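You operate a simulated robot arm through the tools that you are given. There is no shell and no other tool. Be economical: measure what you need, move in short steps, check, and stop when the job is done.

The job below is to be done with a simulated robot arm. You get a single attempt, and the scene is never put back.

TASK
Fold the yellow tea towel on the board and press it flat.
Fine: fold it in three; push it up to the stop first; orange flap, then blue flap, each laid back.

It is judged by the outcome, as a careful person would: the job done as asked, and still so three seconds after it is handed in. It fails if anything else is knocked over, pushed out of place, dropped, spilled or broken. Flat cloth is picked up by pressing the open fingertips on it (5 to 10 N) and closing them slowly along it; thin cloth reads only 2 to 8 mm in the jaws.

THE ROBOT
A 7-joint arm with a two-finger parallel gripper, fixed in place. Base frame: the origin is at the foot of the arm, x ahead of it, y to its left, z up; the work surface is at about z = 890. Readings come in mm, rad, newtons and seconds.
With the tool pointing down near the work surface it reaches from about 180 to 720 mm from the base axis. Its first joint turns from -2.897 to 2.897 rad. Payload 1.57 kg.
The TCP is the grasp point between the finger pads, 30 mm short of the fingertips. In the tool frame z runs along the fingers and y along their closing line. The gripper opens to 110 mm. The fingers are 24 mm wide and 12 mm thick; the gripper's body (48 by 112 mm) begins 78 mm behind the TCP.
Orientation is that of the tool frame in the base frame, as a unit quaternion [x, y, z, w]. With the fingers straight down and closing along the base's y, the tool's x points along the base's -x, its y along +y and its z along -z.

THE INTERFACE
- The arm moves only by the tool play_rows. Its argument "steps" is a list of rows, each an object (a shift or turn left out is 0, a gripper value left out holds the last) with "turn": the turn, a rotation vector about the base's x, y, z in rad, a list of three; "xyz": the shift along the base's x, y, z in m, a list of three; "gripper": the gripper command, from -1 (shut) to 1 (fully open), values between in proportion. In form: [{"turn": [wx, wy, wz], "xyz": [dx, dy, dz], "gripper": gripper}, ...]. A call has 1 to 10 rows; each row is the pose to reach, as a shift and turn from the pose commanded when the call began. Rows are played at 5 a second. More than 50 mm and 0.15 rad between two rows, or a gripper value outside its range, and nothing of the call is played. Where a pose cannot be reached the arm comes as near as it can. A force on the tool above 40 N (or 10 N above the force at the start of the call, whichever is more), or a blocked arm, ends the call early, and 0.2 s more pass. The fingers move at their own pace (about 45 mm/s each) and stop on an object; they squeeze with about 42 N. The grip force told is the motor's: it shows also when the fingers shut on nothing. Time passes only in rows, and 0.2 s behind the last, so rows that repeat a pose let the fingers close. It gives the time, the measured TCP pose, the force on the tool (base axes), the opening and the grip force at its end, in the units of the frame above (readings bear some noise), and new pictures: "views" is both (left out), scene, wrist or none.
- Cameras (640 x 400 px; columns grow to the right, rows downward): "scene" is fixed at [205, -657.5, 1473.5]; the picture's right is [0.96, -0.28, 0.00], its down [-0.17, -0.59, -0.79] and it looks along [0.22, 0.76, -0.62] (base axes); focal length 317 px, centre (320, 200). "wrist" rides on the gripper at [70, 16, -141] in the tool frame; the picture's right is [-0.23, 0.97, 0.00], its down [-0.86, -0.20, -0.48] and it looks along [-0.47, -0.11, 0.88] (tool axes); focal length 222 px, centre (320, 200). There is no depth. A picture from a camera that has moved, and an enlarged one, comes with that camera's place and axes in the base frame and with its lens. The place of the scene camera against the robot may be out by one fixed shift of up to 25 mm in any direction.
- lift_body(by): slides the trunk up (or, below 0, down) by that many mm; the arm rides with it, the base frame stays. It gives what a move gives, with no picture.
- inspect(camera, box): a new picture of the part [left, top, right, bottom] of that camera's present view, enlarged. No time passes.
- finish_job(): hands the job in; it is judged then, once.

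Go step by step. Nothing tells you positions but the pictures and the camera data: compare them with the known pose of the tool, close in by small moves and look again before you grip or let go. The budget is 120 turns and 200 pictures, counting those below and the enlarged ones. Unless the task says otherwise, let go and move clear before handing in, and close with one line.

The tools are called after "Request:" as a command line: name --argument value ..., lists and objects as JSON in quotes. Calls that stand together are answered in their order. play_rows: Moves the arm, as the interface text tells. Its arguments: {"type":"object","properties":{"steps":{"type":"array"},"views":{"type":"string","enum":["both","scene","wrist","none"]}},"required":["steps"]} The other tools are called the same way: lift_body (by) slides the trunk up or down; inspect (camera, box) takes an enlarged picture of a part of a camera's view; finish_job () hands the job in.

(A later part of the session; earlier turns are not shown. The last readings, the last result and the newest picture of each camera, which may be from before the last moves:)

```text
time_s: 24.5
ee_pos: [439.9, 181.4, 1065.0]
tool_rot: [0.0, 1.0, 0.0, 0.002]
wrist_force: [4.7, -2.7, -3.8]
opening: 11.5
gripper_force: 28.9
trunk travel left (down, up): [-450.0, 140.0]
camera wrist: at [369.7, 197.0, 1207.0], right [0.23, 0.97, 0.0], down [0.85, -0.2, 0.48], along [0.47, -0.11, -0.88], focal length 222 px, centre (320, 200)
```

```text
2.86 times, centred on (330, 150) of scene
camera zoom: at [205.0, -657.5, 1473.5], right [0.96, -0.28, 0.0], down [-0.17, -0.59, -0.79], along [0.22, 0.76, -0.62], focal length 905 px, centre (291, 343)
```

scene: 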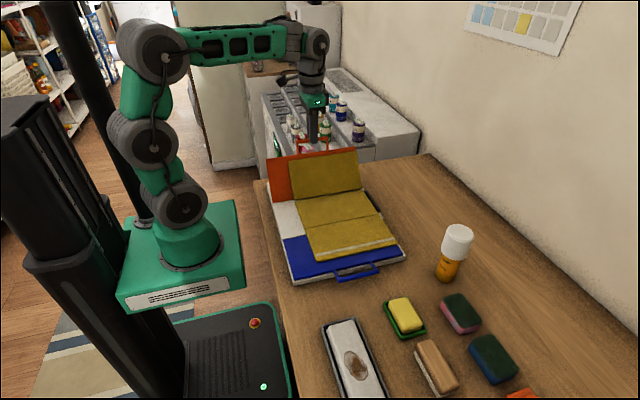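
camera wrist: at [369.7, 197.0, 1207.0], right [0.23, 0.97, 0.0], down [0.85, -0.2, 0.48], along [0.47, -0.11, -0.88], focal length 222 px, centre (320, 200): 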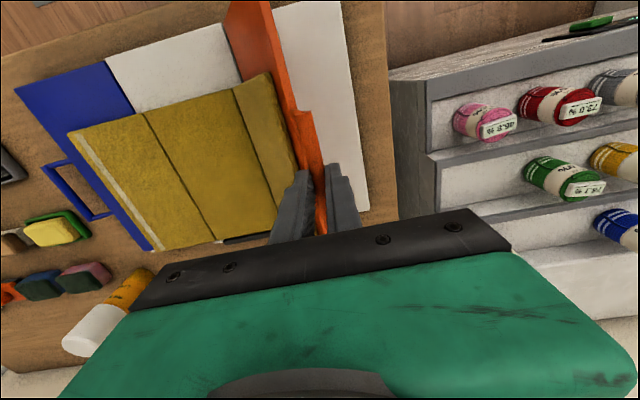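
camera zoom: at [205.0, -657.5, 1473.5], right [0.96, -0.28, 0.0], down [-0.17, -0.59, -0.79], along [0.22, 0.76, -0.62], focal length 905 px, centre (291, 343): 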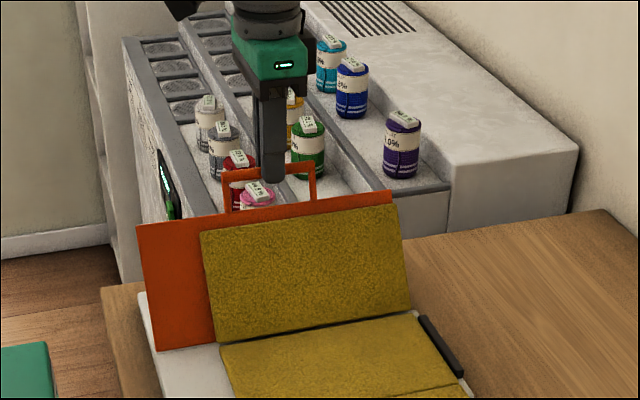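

Request:
play_rows --steps '[{"xyz": [0, -0.0218, 0.0097]}, {"xyz": [0, -0.0447, 0.0163]}, {"xyz": [0, -0.0683, 0.0196]}, {"xyz": [0, -0.0922, 0.0196]}, {"xyz": [0, -0.1158, 0.0163]}, {"xyz": [0, -0.1388, 0.0097]}, {"xyz": [0, -0.1606, 0.0]}, {"xyz": [0, -0.1606, 0.0]}]'

Request:
inspect --camera "scene" --box '[240, 100, 420, 240]'

```text
time_s: 26.3
ee_pos: [439.2, 35.3, 1067.8]
tool_rot: [-0.003, 1.0, -0.006, 0.005]
wrist_force: [3.1, 34.6, -1.6]
opening: 12.3
gripper_force: 30.6
trunk travel left (down, up): [-450.0, 140.0]
camera wrist: at [368.8, 51.0, 1209.2], right [0.22, 0.98, -0.01], down [0.85, -0.19, 0.49], along [0.47, -0.12, -0.87], focal length 222 px, centre (320, 200)
```

scene: 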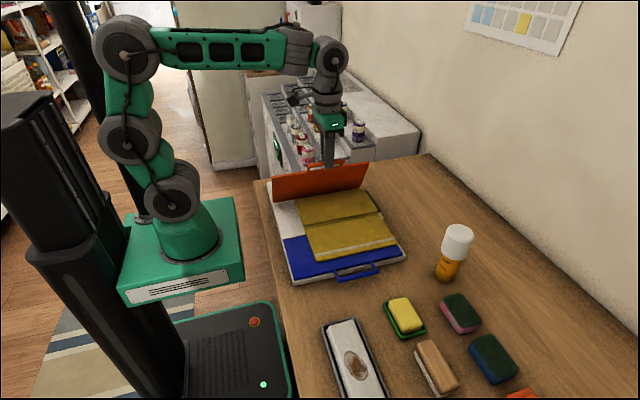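
wrist: 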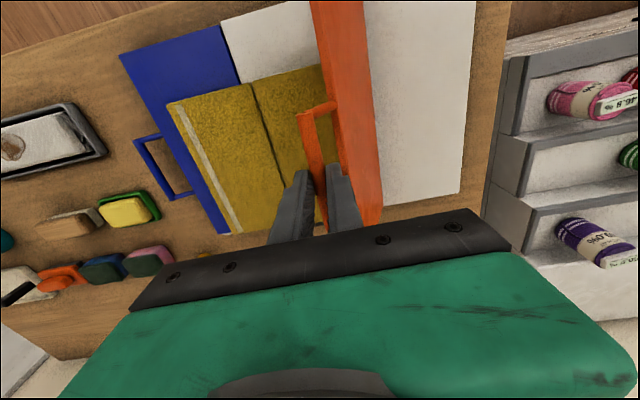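

```text
2.86 times, centred on (330, 170) of scene
camera zoom: at [205.0, -657.5, 1473.5], right [0.96, -0.28, 0.0], down [-0.17, -0.59, -0.79], along [0.22, 0.76, -0.62], focal length 905 px, centre (291, 286)
```

zoom: 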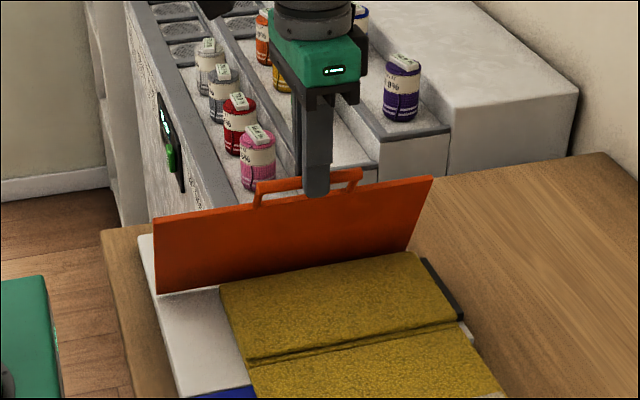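

The panel has folded over onto the middle and the flap is at about 112°. Fy is 35 N because the fingertip binds against the flap. I'll open slightly as a cage and raise a bit.

Request:
play_rows --steps '[{"xyz": [0, 0.01, 0.0]}, {"xyz": [0, 0.012, 0.0], "gripper": -0.7}, {"xyz": [0, 0.012, 0.006], "gripper": -0.6}, {"xyz": [0, 0.012, 0.01], "gripper": -0.55}, {"xyz": [0, 0.012, 0.01]}]'

Request:
inspect --camera "scene" --box '[280, 110, 380, 190]'

Request:
inspect --camera "wrist" --box '[230, 60, 430, 240]'

```text
time_s: 26.6
ee_pos: [439.0, 28.1, 1070.8]
tool_rot: [-0.008, 1.0, -0.001, 0.007]
wrist_force: [-3.5, 95.2, 36.1]
opening: 24.2
gripper_force: 34.1
trunk travel left (down, up): [-450.0, 140.0]
stopped in row 1: the force on the tool passed its limit (the readings are from after the stop); the commanded pose is now the measured one
camera wrist: at [367.5, 42.5, 1210.7], right [0.21, 0.98, 0.0], down [0.85, -0.18, 0.49], along [0.48, -0.1, -0.87], focal length 222 px, centre (320, 200)
```

scene: 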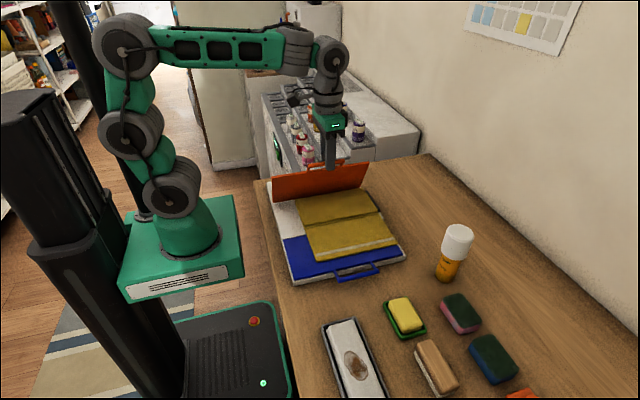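
wrist: 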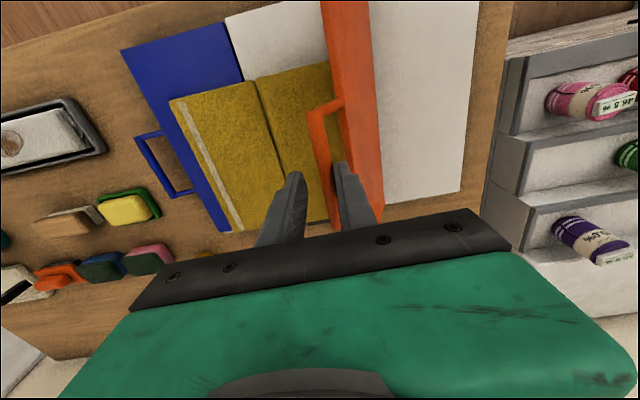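

```text
5.00 times, centred on (330, 150) of scene
camera zoom: at [205.0, -657.5, 1473.5], right [0.96, -0.28, 0.0], down [-0.17, -0.59, -0.79], along [0.22, 0.76, -0.62], focal length 1583 px, centre (270, 450)
```

zoom: 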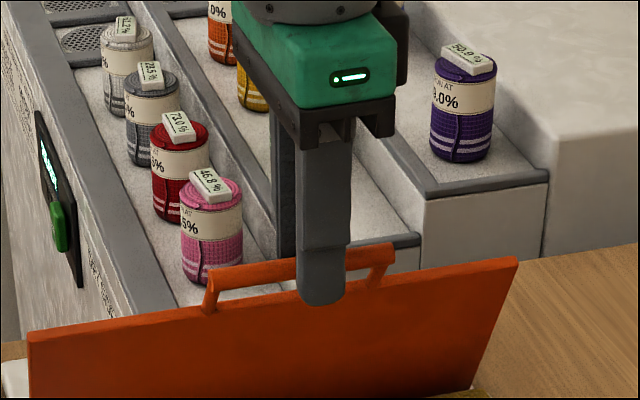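

```text
2.22 times, centred on (330, 150) of wrist
camera zoom: at [367.5, 42.5, 1210.7], right [0.21, 0.98, 0.0], down [0.85, -0.18, 0.49], along [0.48, -0.1, -0.87], focal length 494 px, centre (298, 311)
```

zoom: 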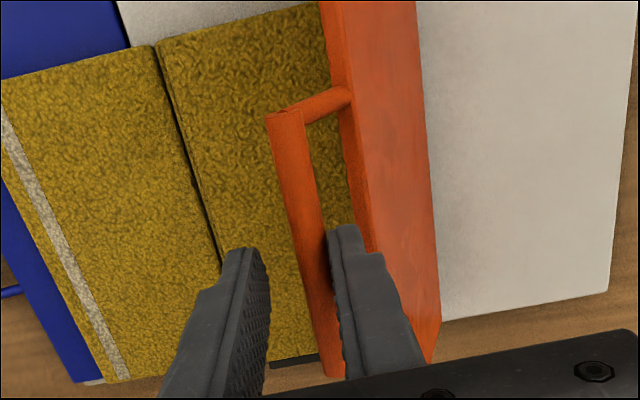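

Request:
play_rows --steps '[{"gripper": -0.55}, {"xyz": [0, 0, 0.004]}, {"xyz": [0, 0, 0.01]}, {"xyz": [0, 0, 0.01]}]'

Request:
inspect --camera "scene" --box '[240, 100, 420, 240]'

Request:
inspect --camera "wrist" --box '[230, 60, 430, 240]'

```text
time_s: 27.6
ee_pos: [439.9, 11.6, 1075.3]
tool_rot: [-0.001, 1.0, 0.004, 0.005]
wrist_force: [-3.5, 42.1, 14.7]
opening: 57.9
gripper_force: 19.0
trunk travel left (down, up): [-450.0, 140.0]
camera wrist: at [369.3, 25.3, 1217.3], right [0.23, 0.97, 0.01], down [0.85, -0.2, 0.49], along [0.48, -0.1, -0.87], focal length 222 px, centre (320, 200)
```

scene: 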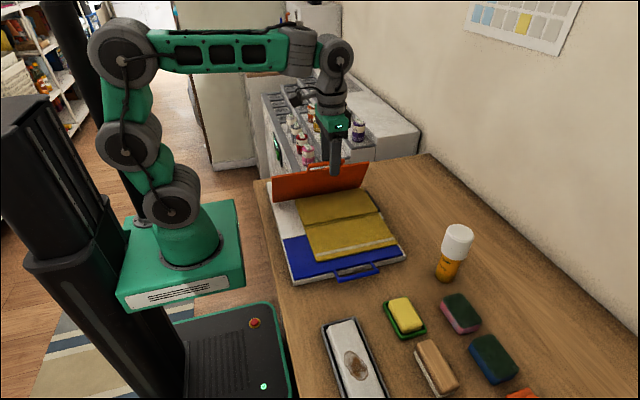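
wrist: 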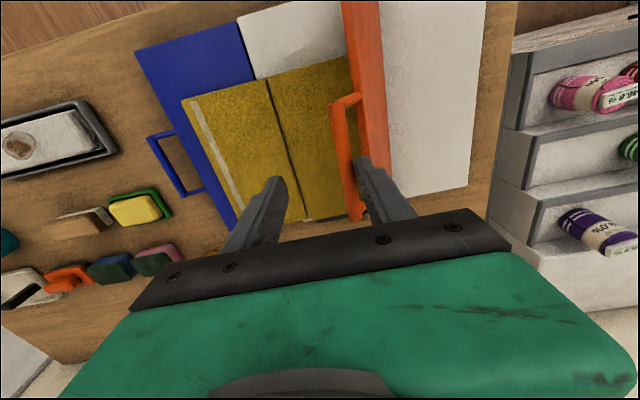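

```text
2.86 times, centred on (330, 170) of scene
camera zoom: at [205.0, -657.5, 1473.5], right [0.96, -0.28, 0.0], down [-0.17, -0.59, -0.79], along [0.22, 0.76, -0.62], focal length 905 px, centre (291, 286)
```

zoom: 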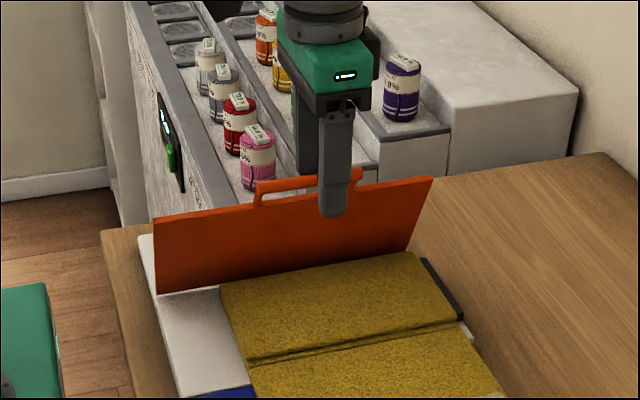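

```text
2.22 times, centred on (330, 150) of wrist
camera zoom: at [369.3, 25.3, 1217.3], right [0.23, 0.97, 0.01], down [0.85, -0.2, 0.49], along [0.48, -0.1, -0.87], focal length 494 px, centre (298, 311)
```

zoom: 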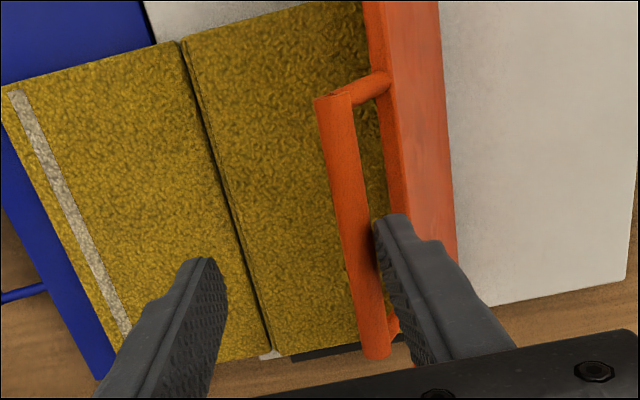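

The flap stops by itself at about 112° (hinge limit) and the towel panel has already flipped onto the middle. So now I lay the flap back, starting by relieving the side load.

Request:
play_rows --steps '[{"xyz": [0, 0.006, 0], "gripper": -0.1}, {"xyz": [0, 0.014, 0]}, {"xyz": [0, 0.021, 0], "gripper": -0.4}, {"xyz": [0, 0.021, 0]}]'

Request:
inspect --camera "wrist" --box '[230, 60, 430, 240]'

```text
time_s: 28.6
ee_pos: [440.9, 28.3, 1074.7]
tool_rot: [-0.001, 1.0, 0.006, 0.004]
wrist_force: [-0.4, -0.3, 0.5]
opening: 33.0
gripper_force: 0.1
trunk travel left (down, up): [-450.0, 140.0]
camera wrist: at [369.8, 42.3, 1216.5], right [0.23, 0.97, 0.01], down [0.85, -0.21, 0.48], along [0.47, -0.1, -0.88], focal length 222 px, centre (320, 200)
```

scene: 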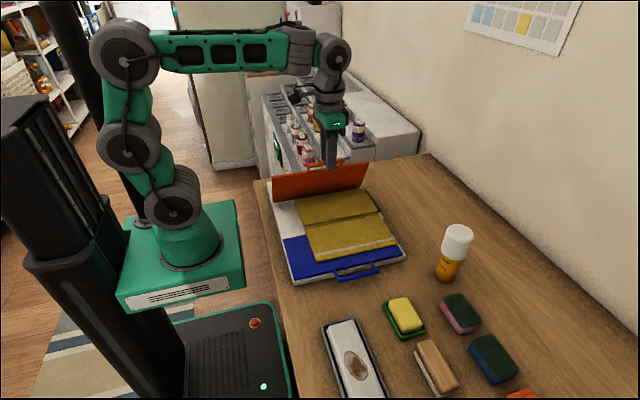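
wrist: 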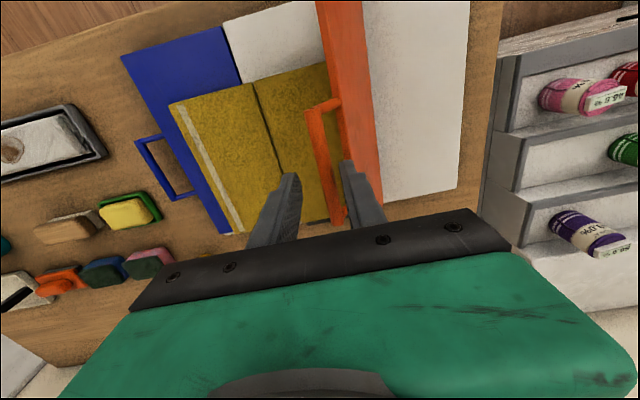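

```text
2.22 times, centred on (330, 150) of wrist
camera zoom: at [369.8, 42.3, 1216.5], right [0.23, 0.97, 0.01], down [0.85, -0.21, 0.48], along [0.47, -0.1, -0.88], focal length 494 px, centre (298, 311)
```

zoom: 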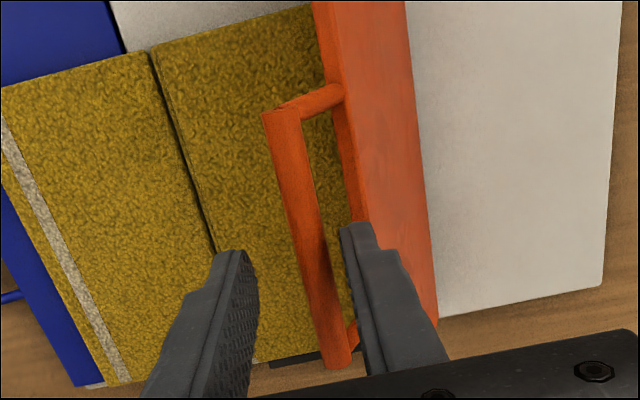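

Request:
play_rows --steps '[{"xyz": [0, 0.003, 0]}, {"xyz": [0, 0.0055, 0]}, {"xyz": [0, 0.0055, -0.004]}, {"xyz": [0, 0.0055, -0.008], "gripper": -0.6}, {"xyz": [0, 0.0055, -0.008], "gripper": -0.8}, {"xyz": [0, 0.0055, -0.008], "gripper": -1}, {"xyz": [0, 0.0055, -0.008]}, {"xyz": [0, 0.0055, -0.008]}]' --views "wrist"

```text
time_s: 30.4
ee_pos: [440.1, 34.8, 1066.0]
tool_rot: [0.0, 1.0, 0.007, 0.004]
wrist_force: [0.4, 2.6, 0.4]
opening: 11.2
gripper_force: 28.8
trunk travel left (down, up): [-450.0, 140.0]
camera wrist: at [369.8, 48.2, 1208.1], right [0.23, 0.97, 0.01], down [0.85, -0.21, 0.48], along [0.47, -0.1, -0.88], focal length 222 px, centre (320, 200)
```

wrist: 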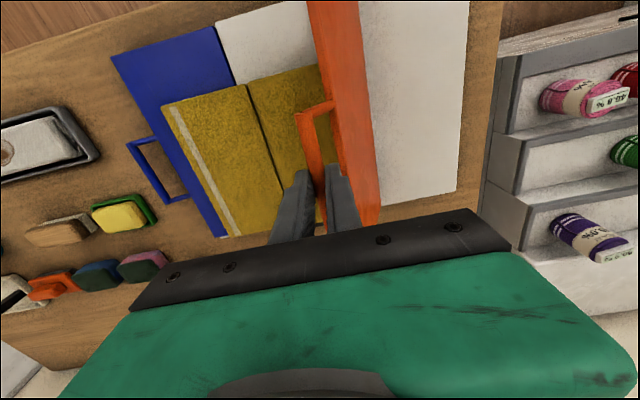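

Request:
play_rows --steps '[{"xyz": [0, 0.0226, 0.0078]}, {"xyz": [0, 0.046, 0.0123]}, {"xyz": [0, 0.0698, 0.0136]}, {"xyz": [0, 0.0936, 0.0115]}, {"xyz": [0, 0.1168, 0.0061]}, {"xyz": [0, 0.1391, -0.0024]}, {"xyz": [0, 0.1599, -0.014]}, {"xyz": [0, 0.179, -0.0284]}, {"xyz": [0, 0.1959, -0.0452]}]'

```text
time_s: 32.4
ee_pos: [440.8, 230.4, 1020.8]
tool_rot: [0.001, 1.0, 0.006, 0.003]
wrist_force: [7.1, 0.0, -0.9]
opening: 11.4
gripper_force: 28.6
trunk travel left (down, up): [-450.0, 140.0]
camera wrist: at [369.8, 244.5, 1162.6], right [0.23, 0.97, 0.01], down [0.85, -0.21, 0.48], along [0.47, -0.1, -0.88], focal length 222 px, centre (320, 200)
```

scene: 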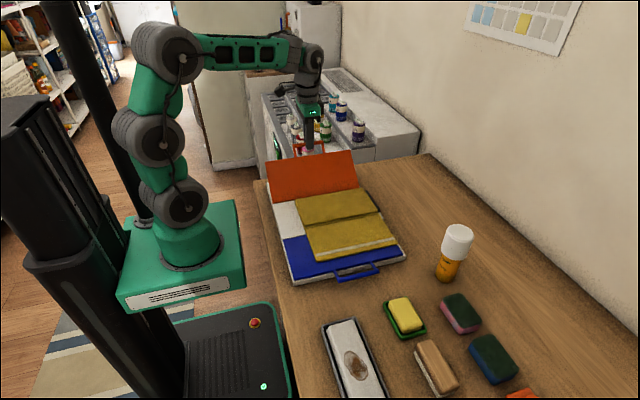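
wrist: 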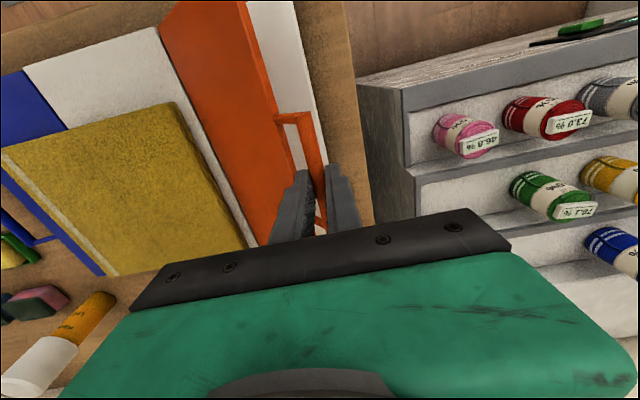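

Request:
play_rows --steps '[{"xyz": [0, 0.0143, -0.0191]}, {"xyz": [0, 0.0259, -0.0399]}, {"xyz": [0, 0.0344, -0.0622]}, {"xyz": [0, 0.0398, -0.0855]}, {"xyz": [0, 0.0413, -0.0973]}, {"xyz": [0, 0.0415, -0.102]}, {"xyz": [0, 0.0415, -0.102]}]'

Request:
inspect --camera "scene" --box '[240, 130, 420, 270]'

```text
time_s: 34.0
ee_pos: [438.6, 273.0, 919.3]
tool_rot: [-0.001, 1.0, 0.005, 0.004]
wrist_force: [-4.7, 10.7, -0.3]
opening: 11.4
gripper_force: 28.5
trunk travel left (down, up): [-450.0, 140.0]
camera wrist: at [369.2, 286.7, 1060.9], right [0.23, 0.97, 0.01], down [0.85, -0.2, 0.48], along [0.47, -0.1, -0.88], focal length 222 px, centre (320, 200)
```

scene: 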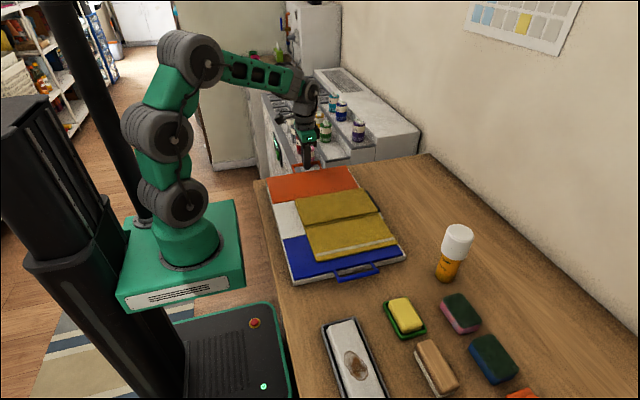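
wrist: 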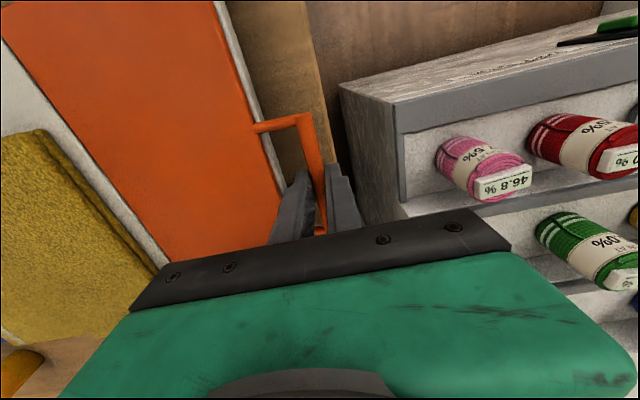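

```text
2.86 times, centred on (330, 200) of scene
camera zoom: at [205.0, -657.5, 1473.5], right [0.96, -0.28, 0.0], down [-0.17, -0.59, -0.79], along [0.22, 0.76, -0.62], focal length 905 px, centre (291, 200)
```

zoom: 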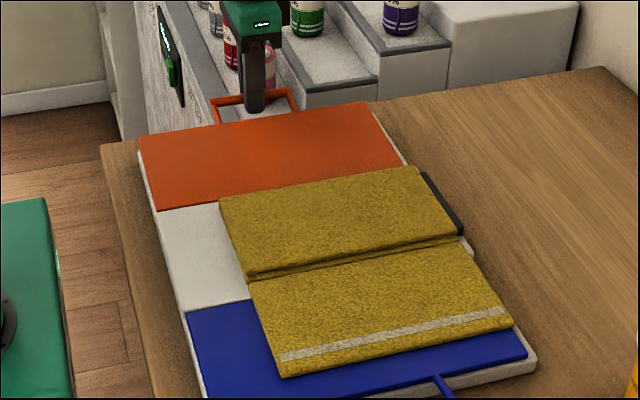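

The orange flap is nearly flat. I'll lower the last bit, release and rise.

Request:
play_rows --steps '[{"xyz": [0, 0, -0.003]}, {"xyz": [0, 0, -0.005]}, {"xyz": [0, 0, -0.005], "gripper": -0.8}, {"xyz": [0, 0, -0.005], "gripper": -0.5}, {"xyz": [0, -0.001, -0.005]}, {"xyz": [0, -0.001, 0.02]}, {"xyz": [0, -0.001, 0.06]}, {"xyz": [0, -0.02, 0.1]}, {"xyz": [0, -0.06, 0.125]}]'

Request:
inspect --camera "scene" --box '[240, 130, 420, 270]'

```text
time_s: 36.0
ee_pos: [439.1, 208.3, 1045.3]
tool_rot: [-0.001, 1.0, 0.007, 0.004]
wrist_force: [-0.5, 0.1, -0.1]
opening: 27.4
gripper_force: 0.0
trunk travel left (down, up): [-450.0, 140.0]
camera wrist: at [370.1, 223.3, 1186.9], right [0.23, 0.97, 0.01], down [0.85, -0.21, 0.48], along [0.47, -0.1, -0.88], focal length 222 px, centre (320, 200)
```

scene: 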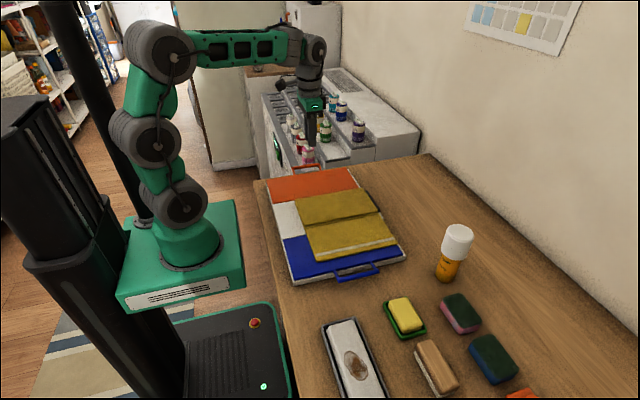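
wrist: 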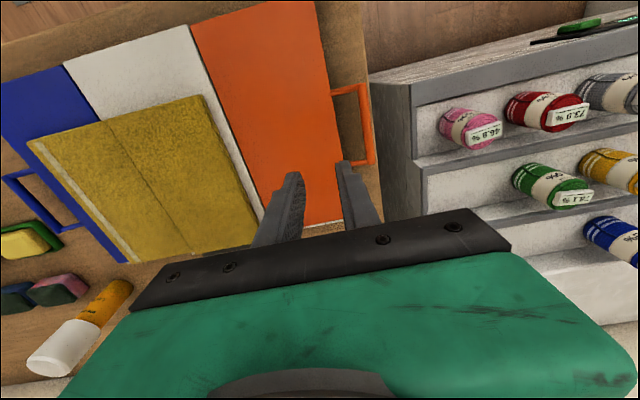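

```text
2.86 times, centred on (330, 200) of scene
camera zoom: at [205.0, -657.5, 1473.5], right [0.96, -0.28, 0.0], down [-0.17, -0.59, -0.79], along [0.22, 0.76, -0.62], focal length 905 px, centre (291, 200)
```

zoom: 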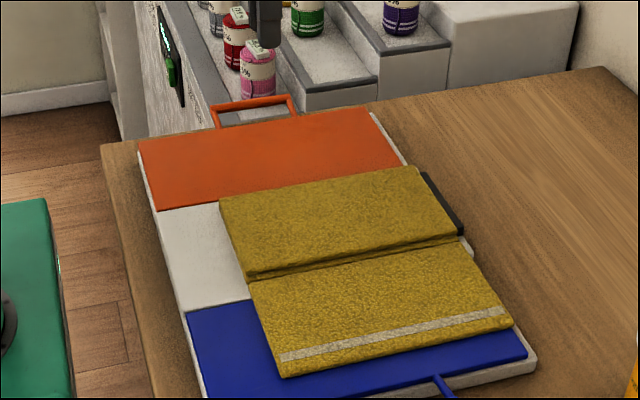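

The orange flap is laid back and the first fold is good. Next is the blue handle.

Request:
play_rows --steps '[{"xyz": [0, -0.043, 0]}, {"xyz": [0, -0.086, 0]}, {"xyz": [0, -0.13, 0]}, {"xyz": [0, -0.173, 0]}, {"xyz": [0, -0.217, 0]}, {"xyz": [0, -0.26, 0]}, {"xyz": [0, -0.304, 0]}, {"xyz": [0, -0.347, 0]}, {"xyz": [0, -0.391, 0]}, {"xyz": [0, -0.432, -0.02]}]'

Request:
inspect --camera "wrist" --box '[230, 60, 430, 240]'

Request:
inspect --camera "scene" --box '[320, 200, 440, 290]'

```text
time_s: 38.2
ee_pos: [439.9, -223.1, 1025.9]
tool_rot: [0.0, 1.0, 0.006, 0.005]
wrist_force: [-0.1, -0.1, -0.1]
opening: 27.5
gripper_force: 0.1
trunk travel left (down, up): [-450.0, 140.0]
camera wrist: at [369.9, -209.3, 1166.9], right [0.23, 0.97, 0.01], down [0.85, -0.21, 0.48], along [0.47, -0.1, -0.88], focal length 222 px, centre (320, 200)
```

scene: 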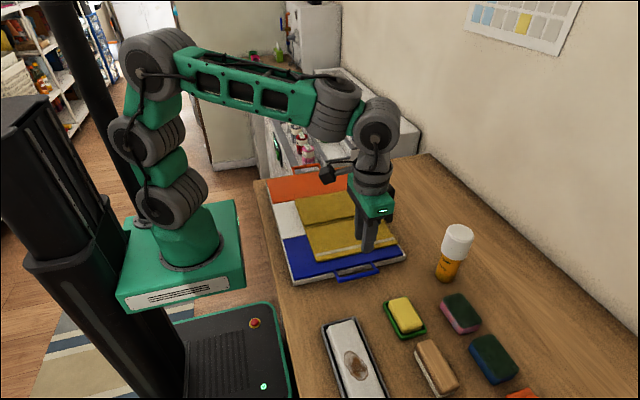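
wrist: 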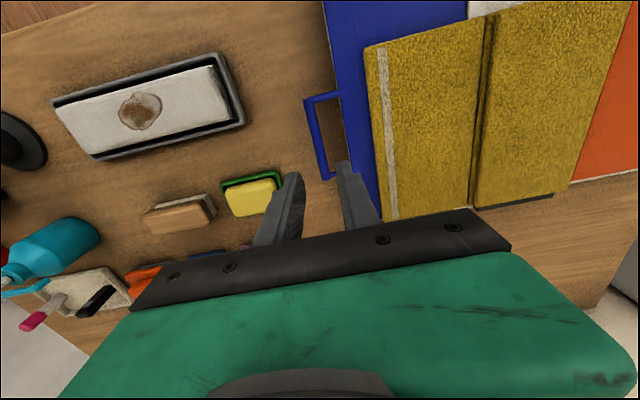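

```text
2.22 times, centred on (330, 150) of wrist
camera zoom: at [369.9, -209.3, 1166.9], right [0.23, 0.97, 0.01], down [0.85, -0.21, 0.48], along [0.47, -0.1, -0.88], focal length 494 px, centre (298, 311)
```

zoom: 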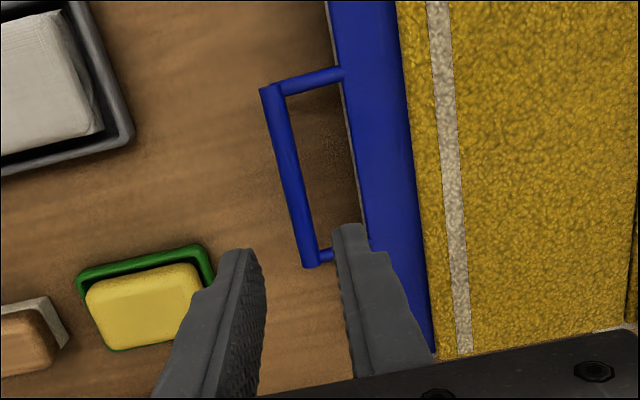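

```text
4.44 times, centred on (380, 245) of scene
camera zoom: at [205.0, -657.5, 1473.5], right [0.96, -0.28, 0.0], down [-0.17, -0.59, -0.79], along [0.22, 0.76, -0.62], focal length 1408 px, centre (53, 0)
```

zoom: 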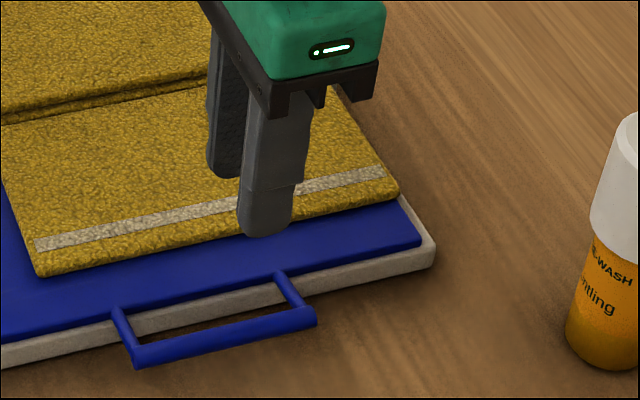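

Request:
play_rows --steps '[{"xyz": [-0.001, -0.0015, -0.03]}, {"xyz": [-0.001, -0.0015, -0.06]}, {"xyz": [-0.001, -0.0015, -0.078]}, {"xyz": [-0.001, -0.0015, -0.078]}]' --views "none"

Request:
inspect --camera "wrist" --box '[230, 90, 430, 240]'

Request:
inspect --camera "scene" --box '[320, 200, 440, 290]'

```text
time_s: 39.2
ee_pos: [440.0, -222.6, 947.5]
tool_rot: [0.0, 1.0, 0.006, 0.005]
wrist_force: [-0.1, 0.4, -0.1]
opening: 27.3
gripper_force: 0.2
trunk travel left (down, up): [-450.0, 140.0]
```

```text
2.67 times, centred on (330, 165) of wrist
camera zoom: at [369.4, -208.9, 1089.1], right [0.23, 0.97, 0.01], down [0.85, -0.21, 0.48], along [0.47, -0.1, -0.88], focal length 592 px, centre (293, 293)
```

zoom: 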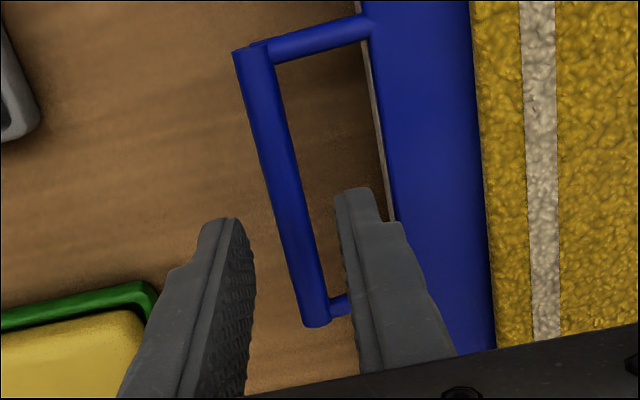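

```text
4.44 times, centred on (380, 245) of scene
camera zoom: at [205.0, -657.5, 1473.5], right [0.96, -0.28, 0.0], down [-0.17, -0.59, -0.79], along [0.22, 0.76, -0.62], focal length 1408 px, centre (53, 0)
```

zoom: 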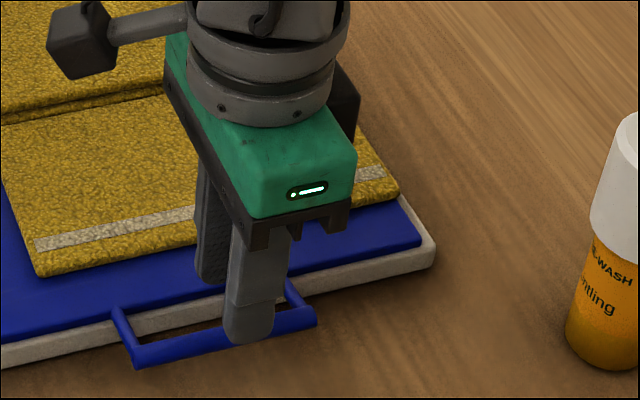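

Request:
play_rows --steps '[{"xyz": [0, -0.001, -0.01]}, {"xyz": [0, -0.001, -0.02]}, {"xyz": [0, -0.001, -0.028]}, {"xyz": [0, -0.001, -0.032]}, {"xyz": [0, -0.001, -0.032]}, {"xyz": [0, -0.001, -0.032], "gripper": -0.7}, {"xyz": [0, -0.001, -0.032], "gripper": -0.85}, {"xyz": [0, -0.001, -0.032], "gripper": -1}, {"xyz": [0, -0.001, -0.032]}, {"xyz": [0, -0.001, -0.032]}]' --views "none"

Request:
inspect --camera "wrist" --box '[230, 90, 430, 240]'

Request:
inspect --camera "scene" --box '[320, 200, 440, 290]'

```text
time_s: 41.4
ee_pos: [440.1, -223.5, 914.5]
tool_rot: [0.0, 1.0, 0.007, 0.003]
wrist_force: [0.2, 0.5, -0.8]
opening: 11.1
gripper_force: 29.4
trunk travel left (down, up): [-450.0, 140.0]
```

```text
2.67 times, centred on (330, 165) of wrist
camera zoom: at [369.2, -209.8, 1056.0], right [0.23, 0.97, 0.01], down [0.85, -0.21, 0.48], along [0.47, -0.1, -0.88], focal length 592 px, centre (293, 293)
```

zoom: 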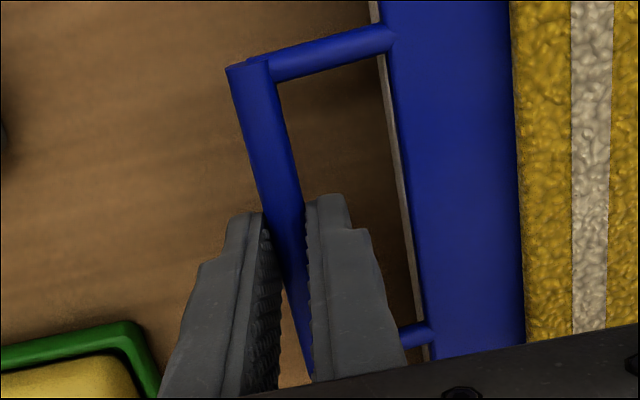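

```text
4.44 times, centred on (380, 245) of scene
camera zoom: at [205.0, -657.5, 1473.5], right [0.96, -0.28, 0.0], down [-0.17, -0.59, -0.79], along [0.22, 0.76, -0.62], focal length 1408 px, centre (53, 0)
```

zoom: 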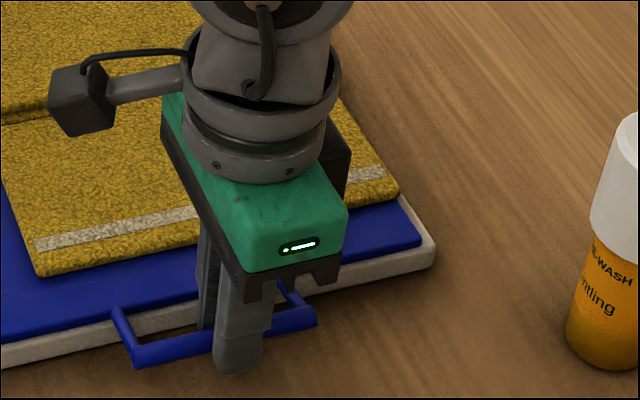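

Gripped. Now I'll swing the blue flap up along the mirrored arc.

Request:
play_rows --steps '[{"xyz": [0, 0.0013, 0.0208]}, {"xyz": [0, 0.0051, 0.0414]}, {"xyz": [0, 0.0114, 0.0613]}, {"xyz": [0, 0.02, 0.0803]}, {"xyz": [0, 0.0309, 0.0981]}, {"xyz": [0, 0.0439, 0.1144]}, {"xyz": [0, 0.0588, 0.1291]}, {"xyz": [0, 0.0754, 0.1418]}, {"xyz": [0, 0.0934, 0.1524]}, {"xyz": [0, 0.0934, 0.1524]}]'

```text
time_s: 43.6
ee_pos: [439.4, -131.2, 1066.5]
tool_rot: [0.001, 1.0, 0.007, 0.003]
wrist_force: [-10.9, 4.0, -8.0]
opening: 11.4
gripper_force: 28.9
trunk travel left (down, up): [-450.0, 140.0]
camera wrist: at [368.8, -116.8, 1208.7], right [0.23, 0.97, 0.01], down [0.85, -0.21, 0.48], along [0.47, -0.1, -0.88], focal length 222 px, centre (320, 200)
```

scene: 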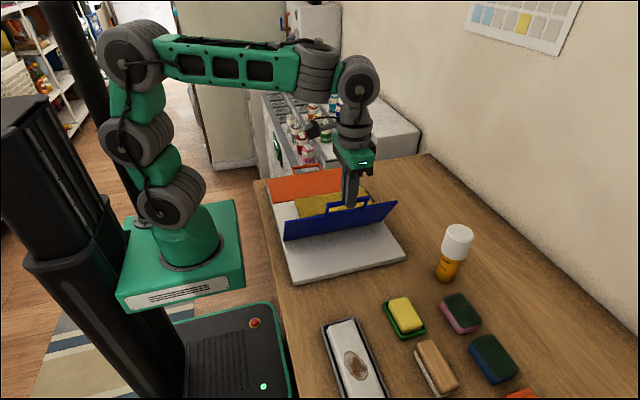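
wrist: 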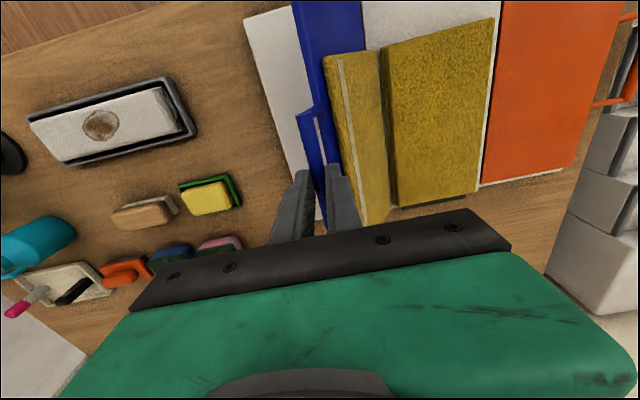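

Request:
play_rows --steps '[{"xyz": [0, 0.022, 0.0093]}, {"xyz": [0, 0.045, 0.0155]}, {"xyz": [0, 0.0687, 0.0184]}, {"xyz": [0, 0.0925, 0.018]}, {"xyz": [0, 0.1161, 0.0143]}, {"xyz": [0, 0.1333, 0.0093]}, {"xyz": [0, 0.1333, 0.0093]}, {"xyz": [0, 0.1333, 0.0093]}]'

Request:
inspect --camera "scene" --box '[240, 100, 420, 240]'

Request:
inspect --camera "wrist" --box '[280, 0, 520, 240]'

```text
time_s: 45.4
ee_pos: [439.4, 3.0, 1076.4]
tool_rot: [0.001, 1.0, 0.006, 0.003]
wrist_force: [-4.5, 0.4, -0.5]
opening: 11.2
gripper_force: 29.1
trunk travel left (down, up): [-450.0, 140.0]
camera wrist: at [369.4, 16.6, 1217.9], right [0.23, 0.97, 0.01], down [0.85, -0.21, 0.48], along [0.47, -0.1, -0.88], focal length 222 px, centre (320, 200)
```

scene: 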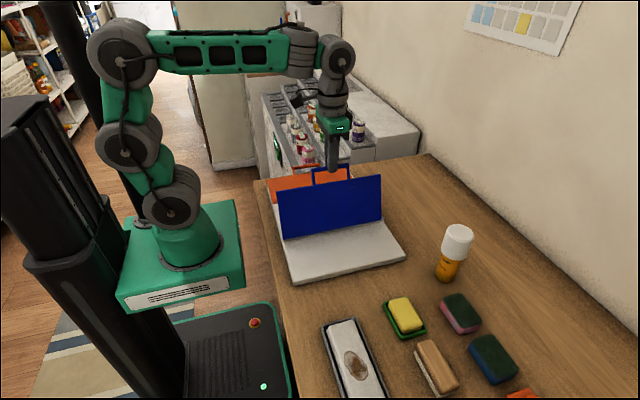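
wrist: 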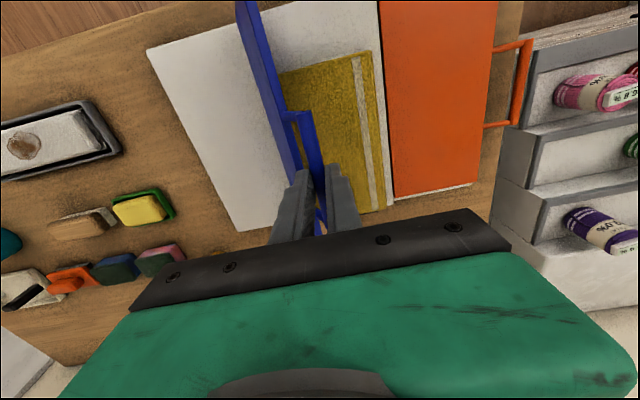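

```text
2.86 times, centred on (330, 170) of scene
camera zoom: at [205.0, -657.5, 1473.5], right [0.96, -0.28, 0.0], down [-0.17, -0.59, -0.79], along [0.22, 0.76, -0.62], focal length 905 px, centre (291, 286)
```

zoom: 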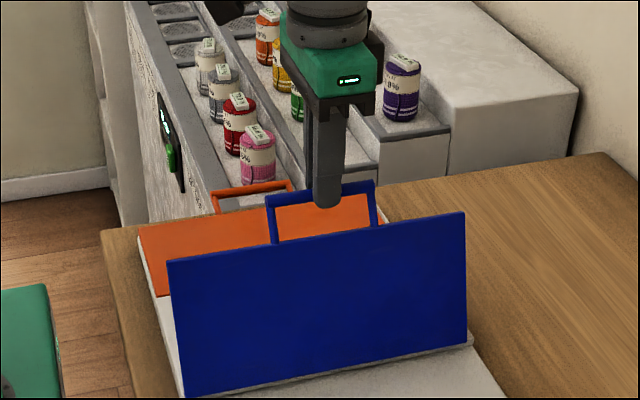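

```text
1.67 times, centred on (400, 120) of wrist
camera zoom: at [369.4, 16.6, 1217.9], right [0.23, 0.97, 0.01], down [0.85, -0.21, 0.48], along [0.47, -0.1, -0.88], focal length 370 px, centre (187, 333)
```

zoom: 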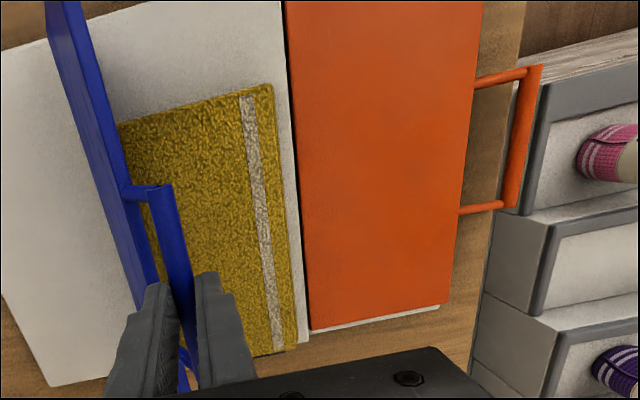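

The second panel flipped over neatly. Now I'll lay the blue flap back.

Request:
play_rows --steps '[{"xyz": [0, -0.0231, 0.0062]}, {"xyz": [0, -0.0467, 0.0091]}, {"xyz": [0, -0.0706, 0.0087]}, {"xyz": [0, -0.0942, 0.0049]}, {"xyz": [0, -0.117, -0.002]}, {"xyz": [0, -0.1386, -0.0121]}, {"xyz": [0, -0.1586, -0.0251]}, {"xyz": [0, -0.1766, -0.0408]}, {"xyz": [0, -0.1922, -0.0588]}, {"xyz": [0, -0.2052, -0.0788]}]' --views "scene"

```text
time_s: 47.6
ee_pos: [440.0, -202.2, 997.2]
tool_rot: [0.0, 1.0, 0.007, 0.003]
wrist_force: [3.8, 3.1, -2.1]
opening: 11.5
gripper_force: 29.0
trunk travel left (down, up): [-450.0, 140.0]
```

scene: 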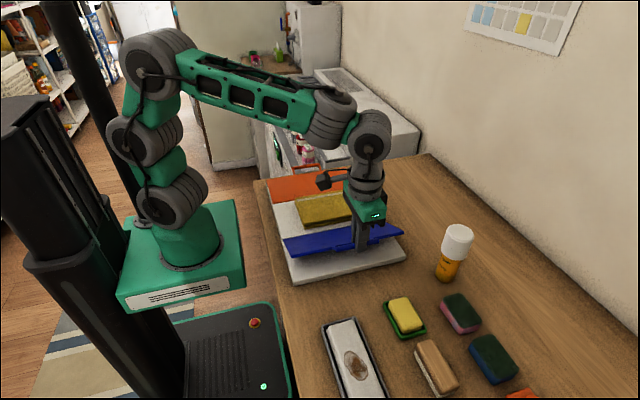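

Request:
play_rows --steps '[{"xyz": [0, -0.0101, -0.0216]}, {"xyz": [0, -0.0171, -0.0444]}, {"xyz": [0, -0.0205, -0.065]}, {"xyz": [0, -0.0213, -0.0769]}, {"xyz": [0, -0.0214, -0.081]}, {"xyz": [0, -0.0214, -0.081], "gripper": -0.8}, {"xyz": [0, -0.0214, -0.081], "gripper": -0.5}, {"xyz": [0, -0.0214, -0.081]}]'

Request:
inspect --camera "scene" --box '[240, 150, 420, 290]'

```text
time_s: 49.4
ee_pos: [438.7, -223.0, 917.2]
tool_rot: [0.0, 1.0, 0.006, 0.004]
wrist_force: [-0.7, 0.2, 0.1]
opening: 27.6
gripper_force: 0.1
trunk travel left (down, up): [-450.0, 140.0]
camera wrist: at [368.1, -209.8, 1058.4], right [0.23, 0.97, 0.01], down [0.85, -0.21, 0.48], along [0.47, -0.1, -0.88], focal length 222 px, centre (320, 200)
```

scene: 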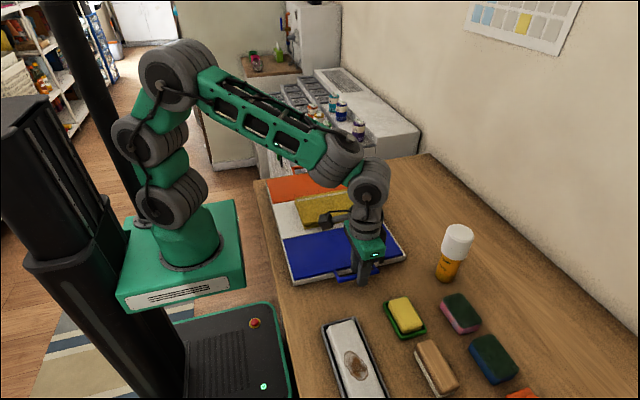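
wrist: 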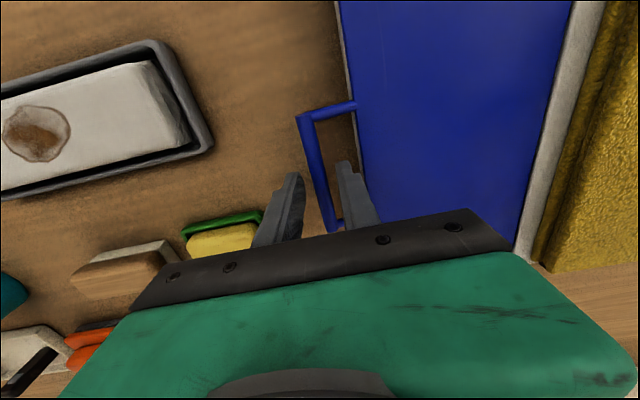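

```text
2.86 times, centred on (330, 220) of scene
camera zoom: at [205.0, -657.5, 1473.5], right [0.96, -0.28, 0.0], down [-0.17, -0.59, -0.79], along [0.22, 0.76, -0.62], focal length 905 px, centre (291, 143)
```

zoom: 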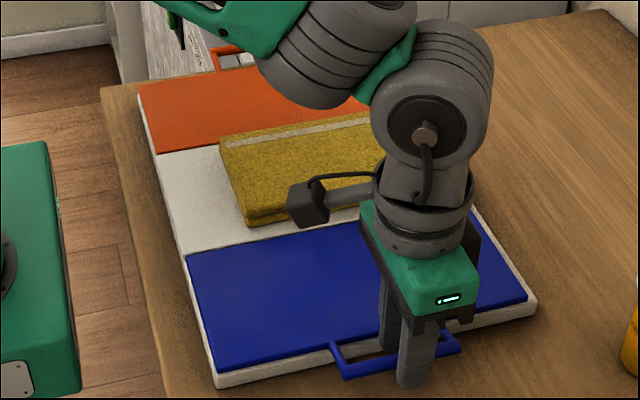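

Both flaps are laid flat. I'll rise and move above the folded towel to press it.

Request:
play_rows --steps '[{"xyz": [0, 0, 0.03]}, {"xyz": [0, 0, 0.07]}, {"xyz": [0, 0.02, 0.11]}, {"xyz": [-0.01, 0.06, 0.13]}, {"xyz": [-0.02, 0.105, 0.13]}, {"xyz": [-0.03, 0.15, 0.13], "gripper": -0.2}, {"xyz": [-0.035, 0.195, 0.13]}, {"xyz": [-0.04, 0.245, 0.13]}, {"xyz": [-0.04, 0.245, 0.13]}]'

Request:
inspect --camera "scene" --box '[240, 150, 420, 290]'

Request:
inspect --camera "wrist" --box '[160, 60, 480, 260]'

```text
refused: row 8 steps farther than a row can; nothing moved
```

```text
2.86 times, centred on (330, 220) of scene
camera zoom: at [205.0, -657.5, 1473.5], right [0.96, -0.28, 0.0], down [-0.17, -0.59, -0.79], along [0.22, 0.76, -0.62], focal length 905 px, centre (291, 143)
```

zoom: 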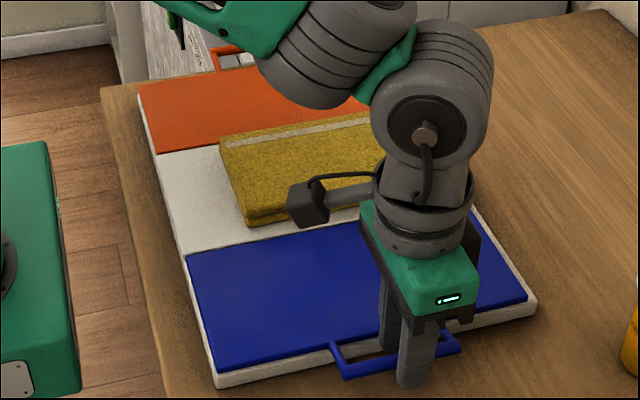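

```text
2.00 times, centred on (320, 160) of wrist
camera zoom: at [368.1, -209.8, 1058.4], right [0.23, 0.97, 0.01], down [0.85, -0.21, 0.48], along [0.47, -0.1, -0.88], focal length 444 px, centre (320, 280)
```

zoom: 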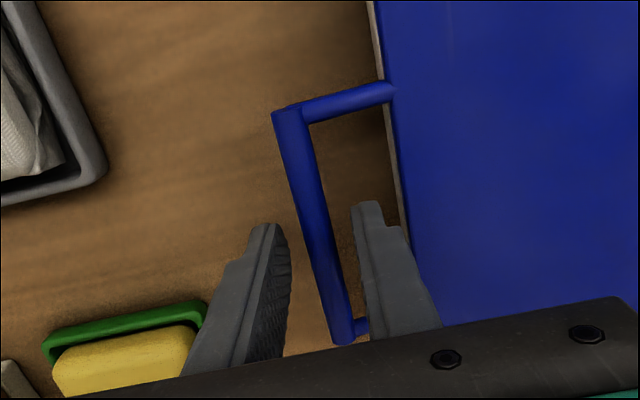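

The move was refused because one step was slightly too long, so I'll repeat it with shorter steps.

Request:
play_rows --steps '[{"xyz": [0, 0, 0.03]}, {"xyz": [0, 0, 0.07]}, {"xyz": [0, 0.02, 0.11]}, {"xyz": [-0.01, 0.06, 0.13]}, {"xyz": [-0.015, 0.1, 0.13]}, {"xyz": [-0.02, 0.14, 0.13], "gripper": -0.2}, {"xyz": [-0.025, 0.18, 0.13]}, {"xyz": [-0.025, 0.215, 0.13]}, {"xyz": [-0.025, 0.245, 0.13]}, {"xyz": [-0.025, 0.245, 0.13]}]'

Request:
inspect --camera "scene" --box '[240, 150, 420, 290]'

Request:
inspect --camera "wrist" --box '[160, 40, 480, 240]'

```text
time_s: 51.6
ee_pos: [416.9, 21.7, 1045.5]
tool_rot: [0.0, 1.0, 0.006, 0.003]
wrist_force: [0.6, 0.5, 0.5]
opening: 44.1
gripper_force: 0.1
trunk travel left (down, up): [-450.0, 140.0]
camera wrist: at [346.7, 35.3, 1188.5], right [0.23, 0.97, 0.01], down [0.85, -0.21, 0.48], along [0.47, -0.1, -0.88], focal length 222 px, centre (320, 200)
```

scene: 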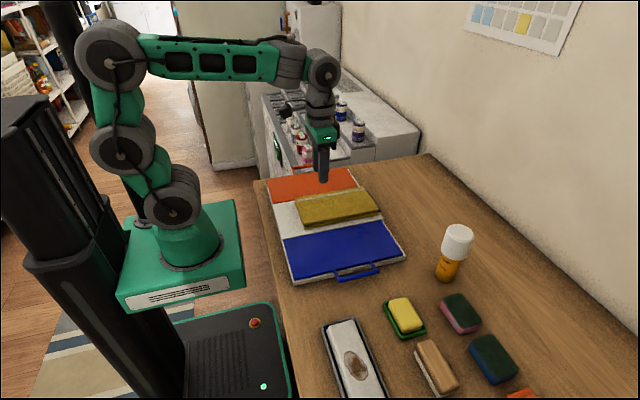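
wrist: 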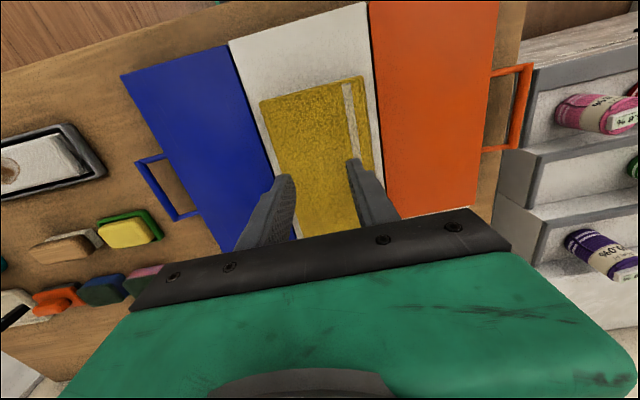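

```text
2.86 times, centred on (330, 220) of scene
camera zoom: at [205.0, -657.5, 1473.5], right [0.96, -0.28, 0.0], down [-0.17, -0.59, -0.79], along [0.22, 0.76, -0.62], focal length 905 px, centre (291, 143)
```

zoom: 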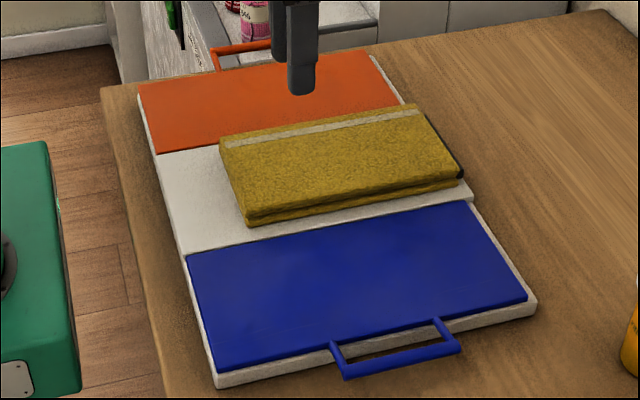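

```text
2.00 times, centred on (320, 140) of wrist
camera zoom: at [346.7, 35.3, 1188.5], right [0.23, 0.97, 0.01], down [0.85, -0.21, 0.48], along [0.47, -0.1, -0.88], focal length 444 px, centre (320, 320)
```

zoom: 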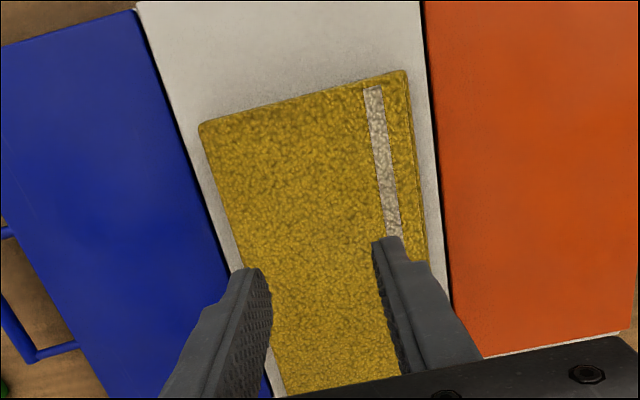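

The towel is folded in three and square to the stop. Now I'll press it flat with both fingertips, first at the −x end.

Request:
play_rows --steps '[{"xyz": [-0.008, 0.001, -0.04]}, {"xyz": [-0.017, 0.001, -0.08]}, {"xyz": [-0.017, 0.001, -0.095]}, {"xyz": [-0.017, 0.001, -0.1]}, {"xyz": [-0.017, 0.001, -0.104]}, {"xyz": [-0.017, 0.001, -0.108]}, {"xyz": [-0.017, 0.001, -0.108]}]' --views "none"

Request:
inspect --camera "scene" --box '[280, 165, 380, 235]'

```text
time_s: 53.1
ee_pos: [398.4, 21.5, 944.1]
tool_rot: [0.0, 1.0, 0.006, 0.009]
wrist_force: [-11.6, 1.6, 21.5]
opening: 41.6
gripper_force: 0.0
trunk travel left (down, up): [-450.0, 140.0]
stopped in row 7: the force on the tool passed its limit (the readings are from after the stop); the commanded pose is now the measured one
```

```text
5.71 times, centred on (330, 200) of scene
camera zoom: at [205.0, -657.5, 1473.5], right [0.96, -0.28, 0.0], down [-0.17, -0.59, -0.79], along [0.22, 0.76, -0.62], focal length 1810 px, centre (263, 200)
```

zoom: 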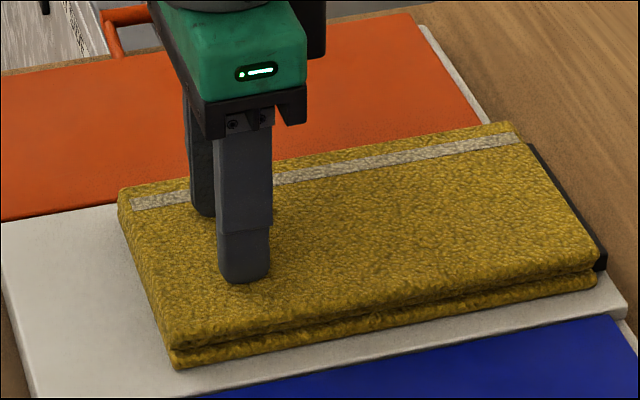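

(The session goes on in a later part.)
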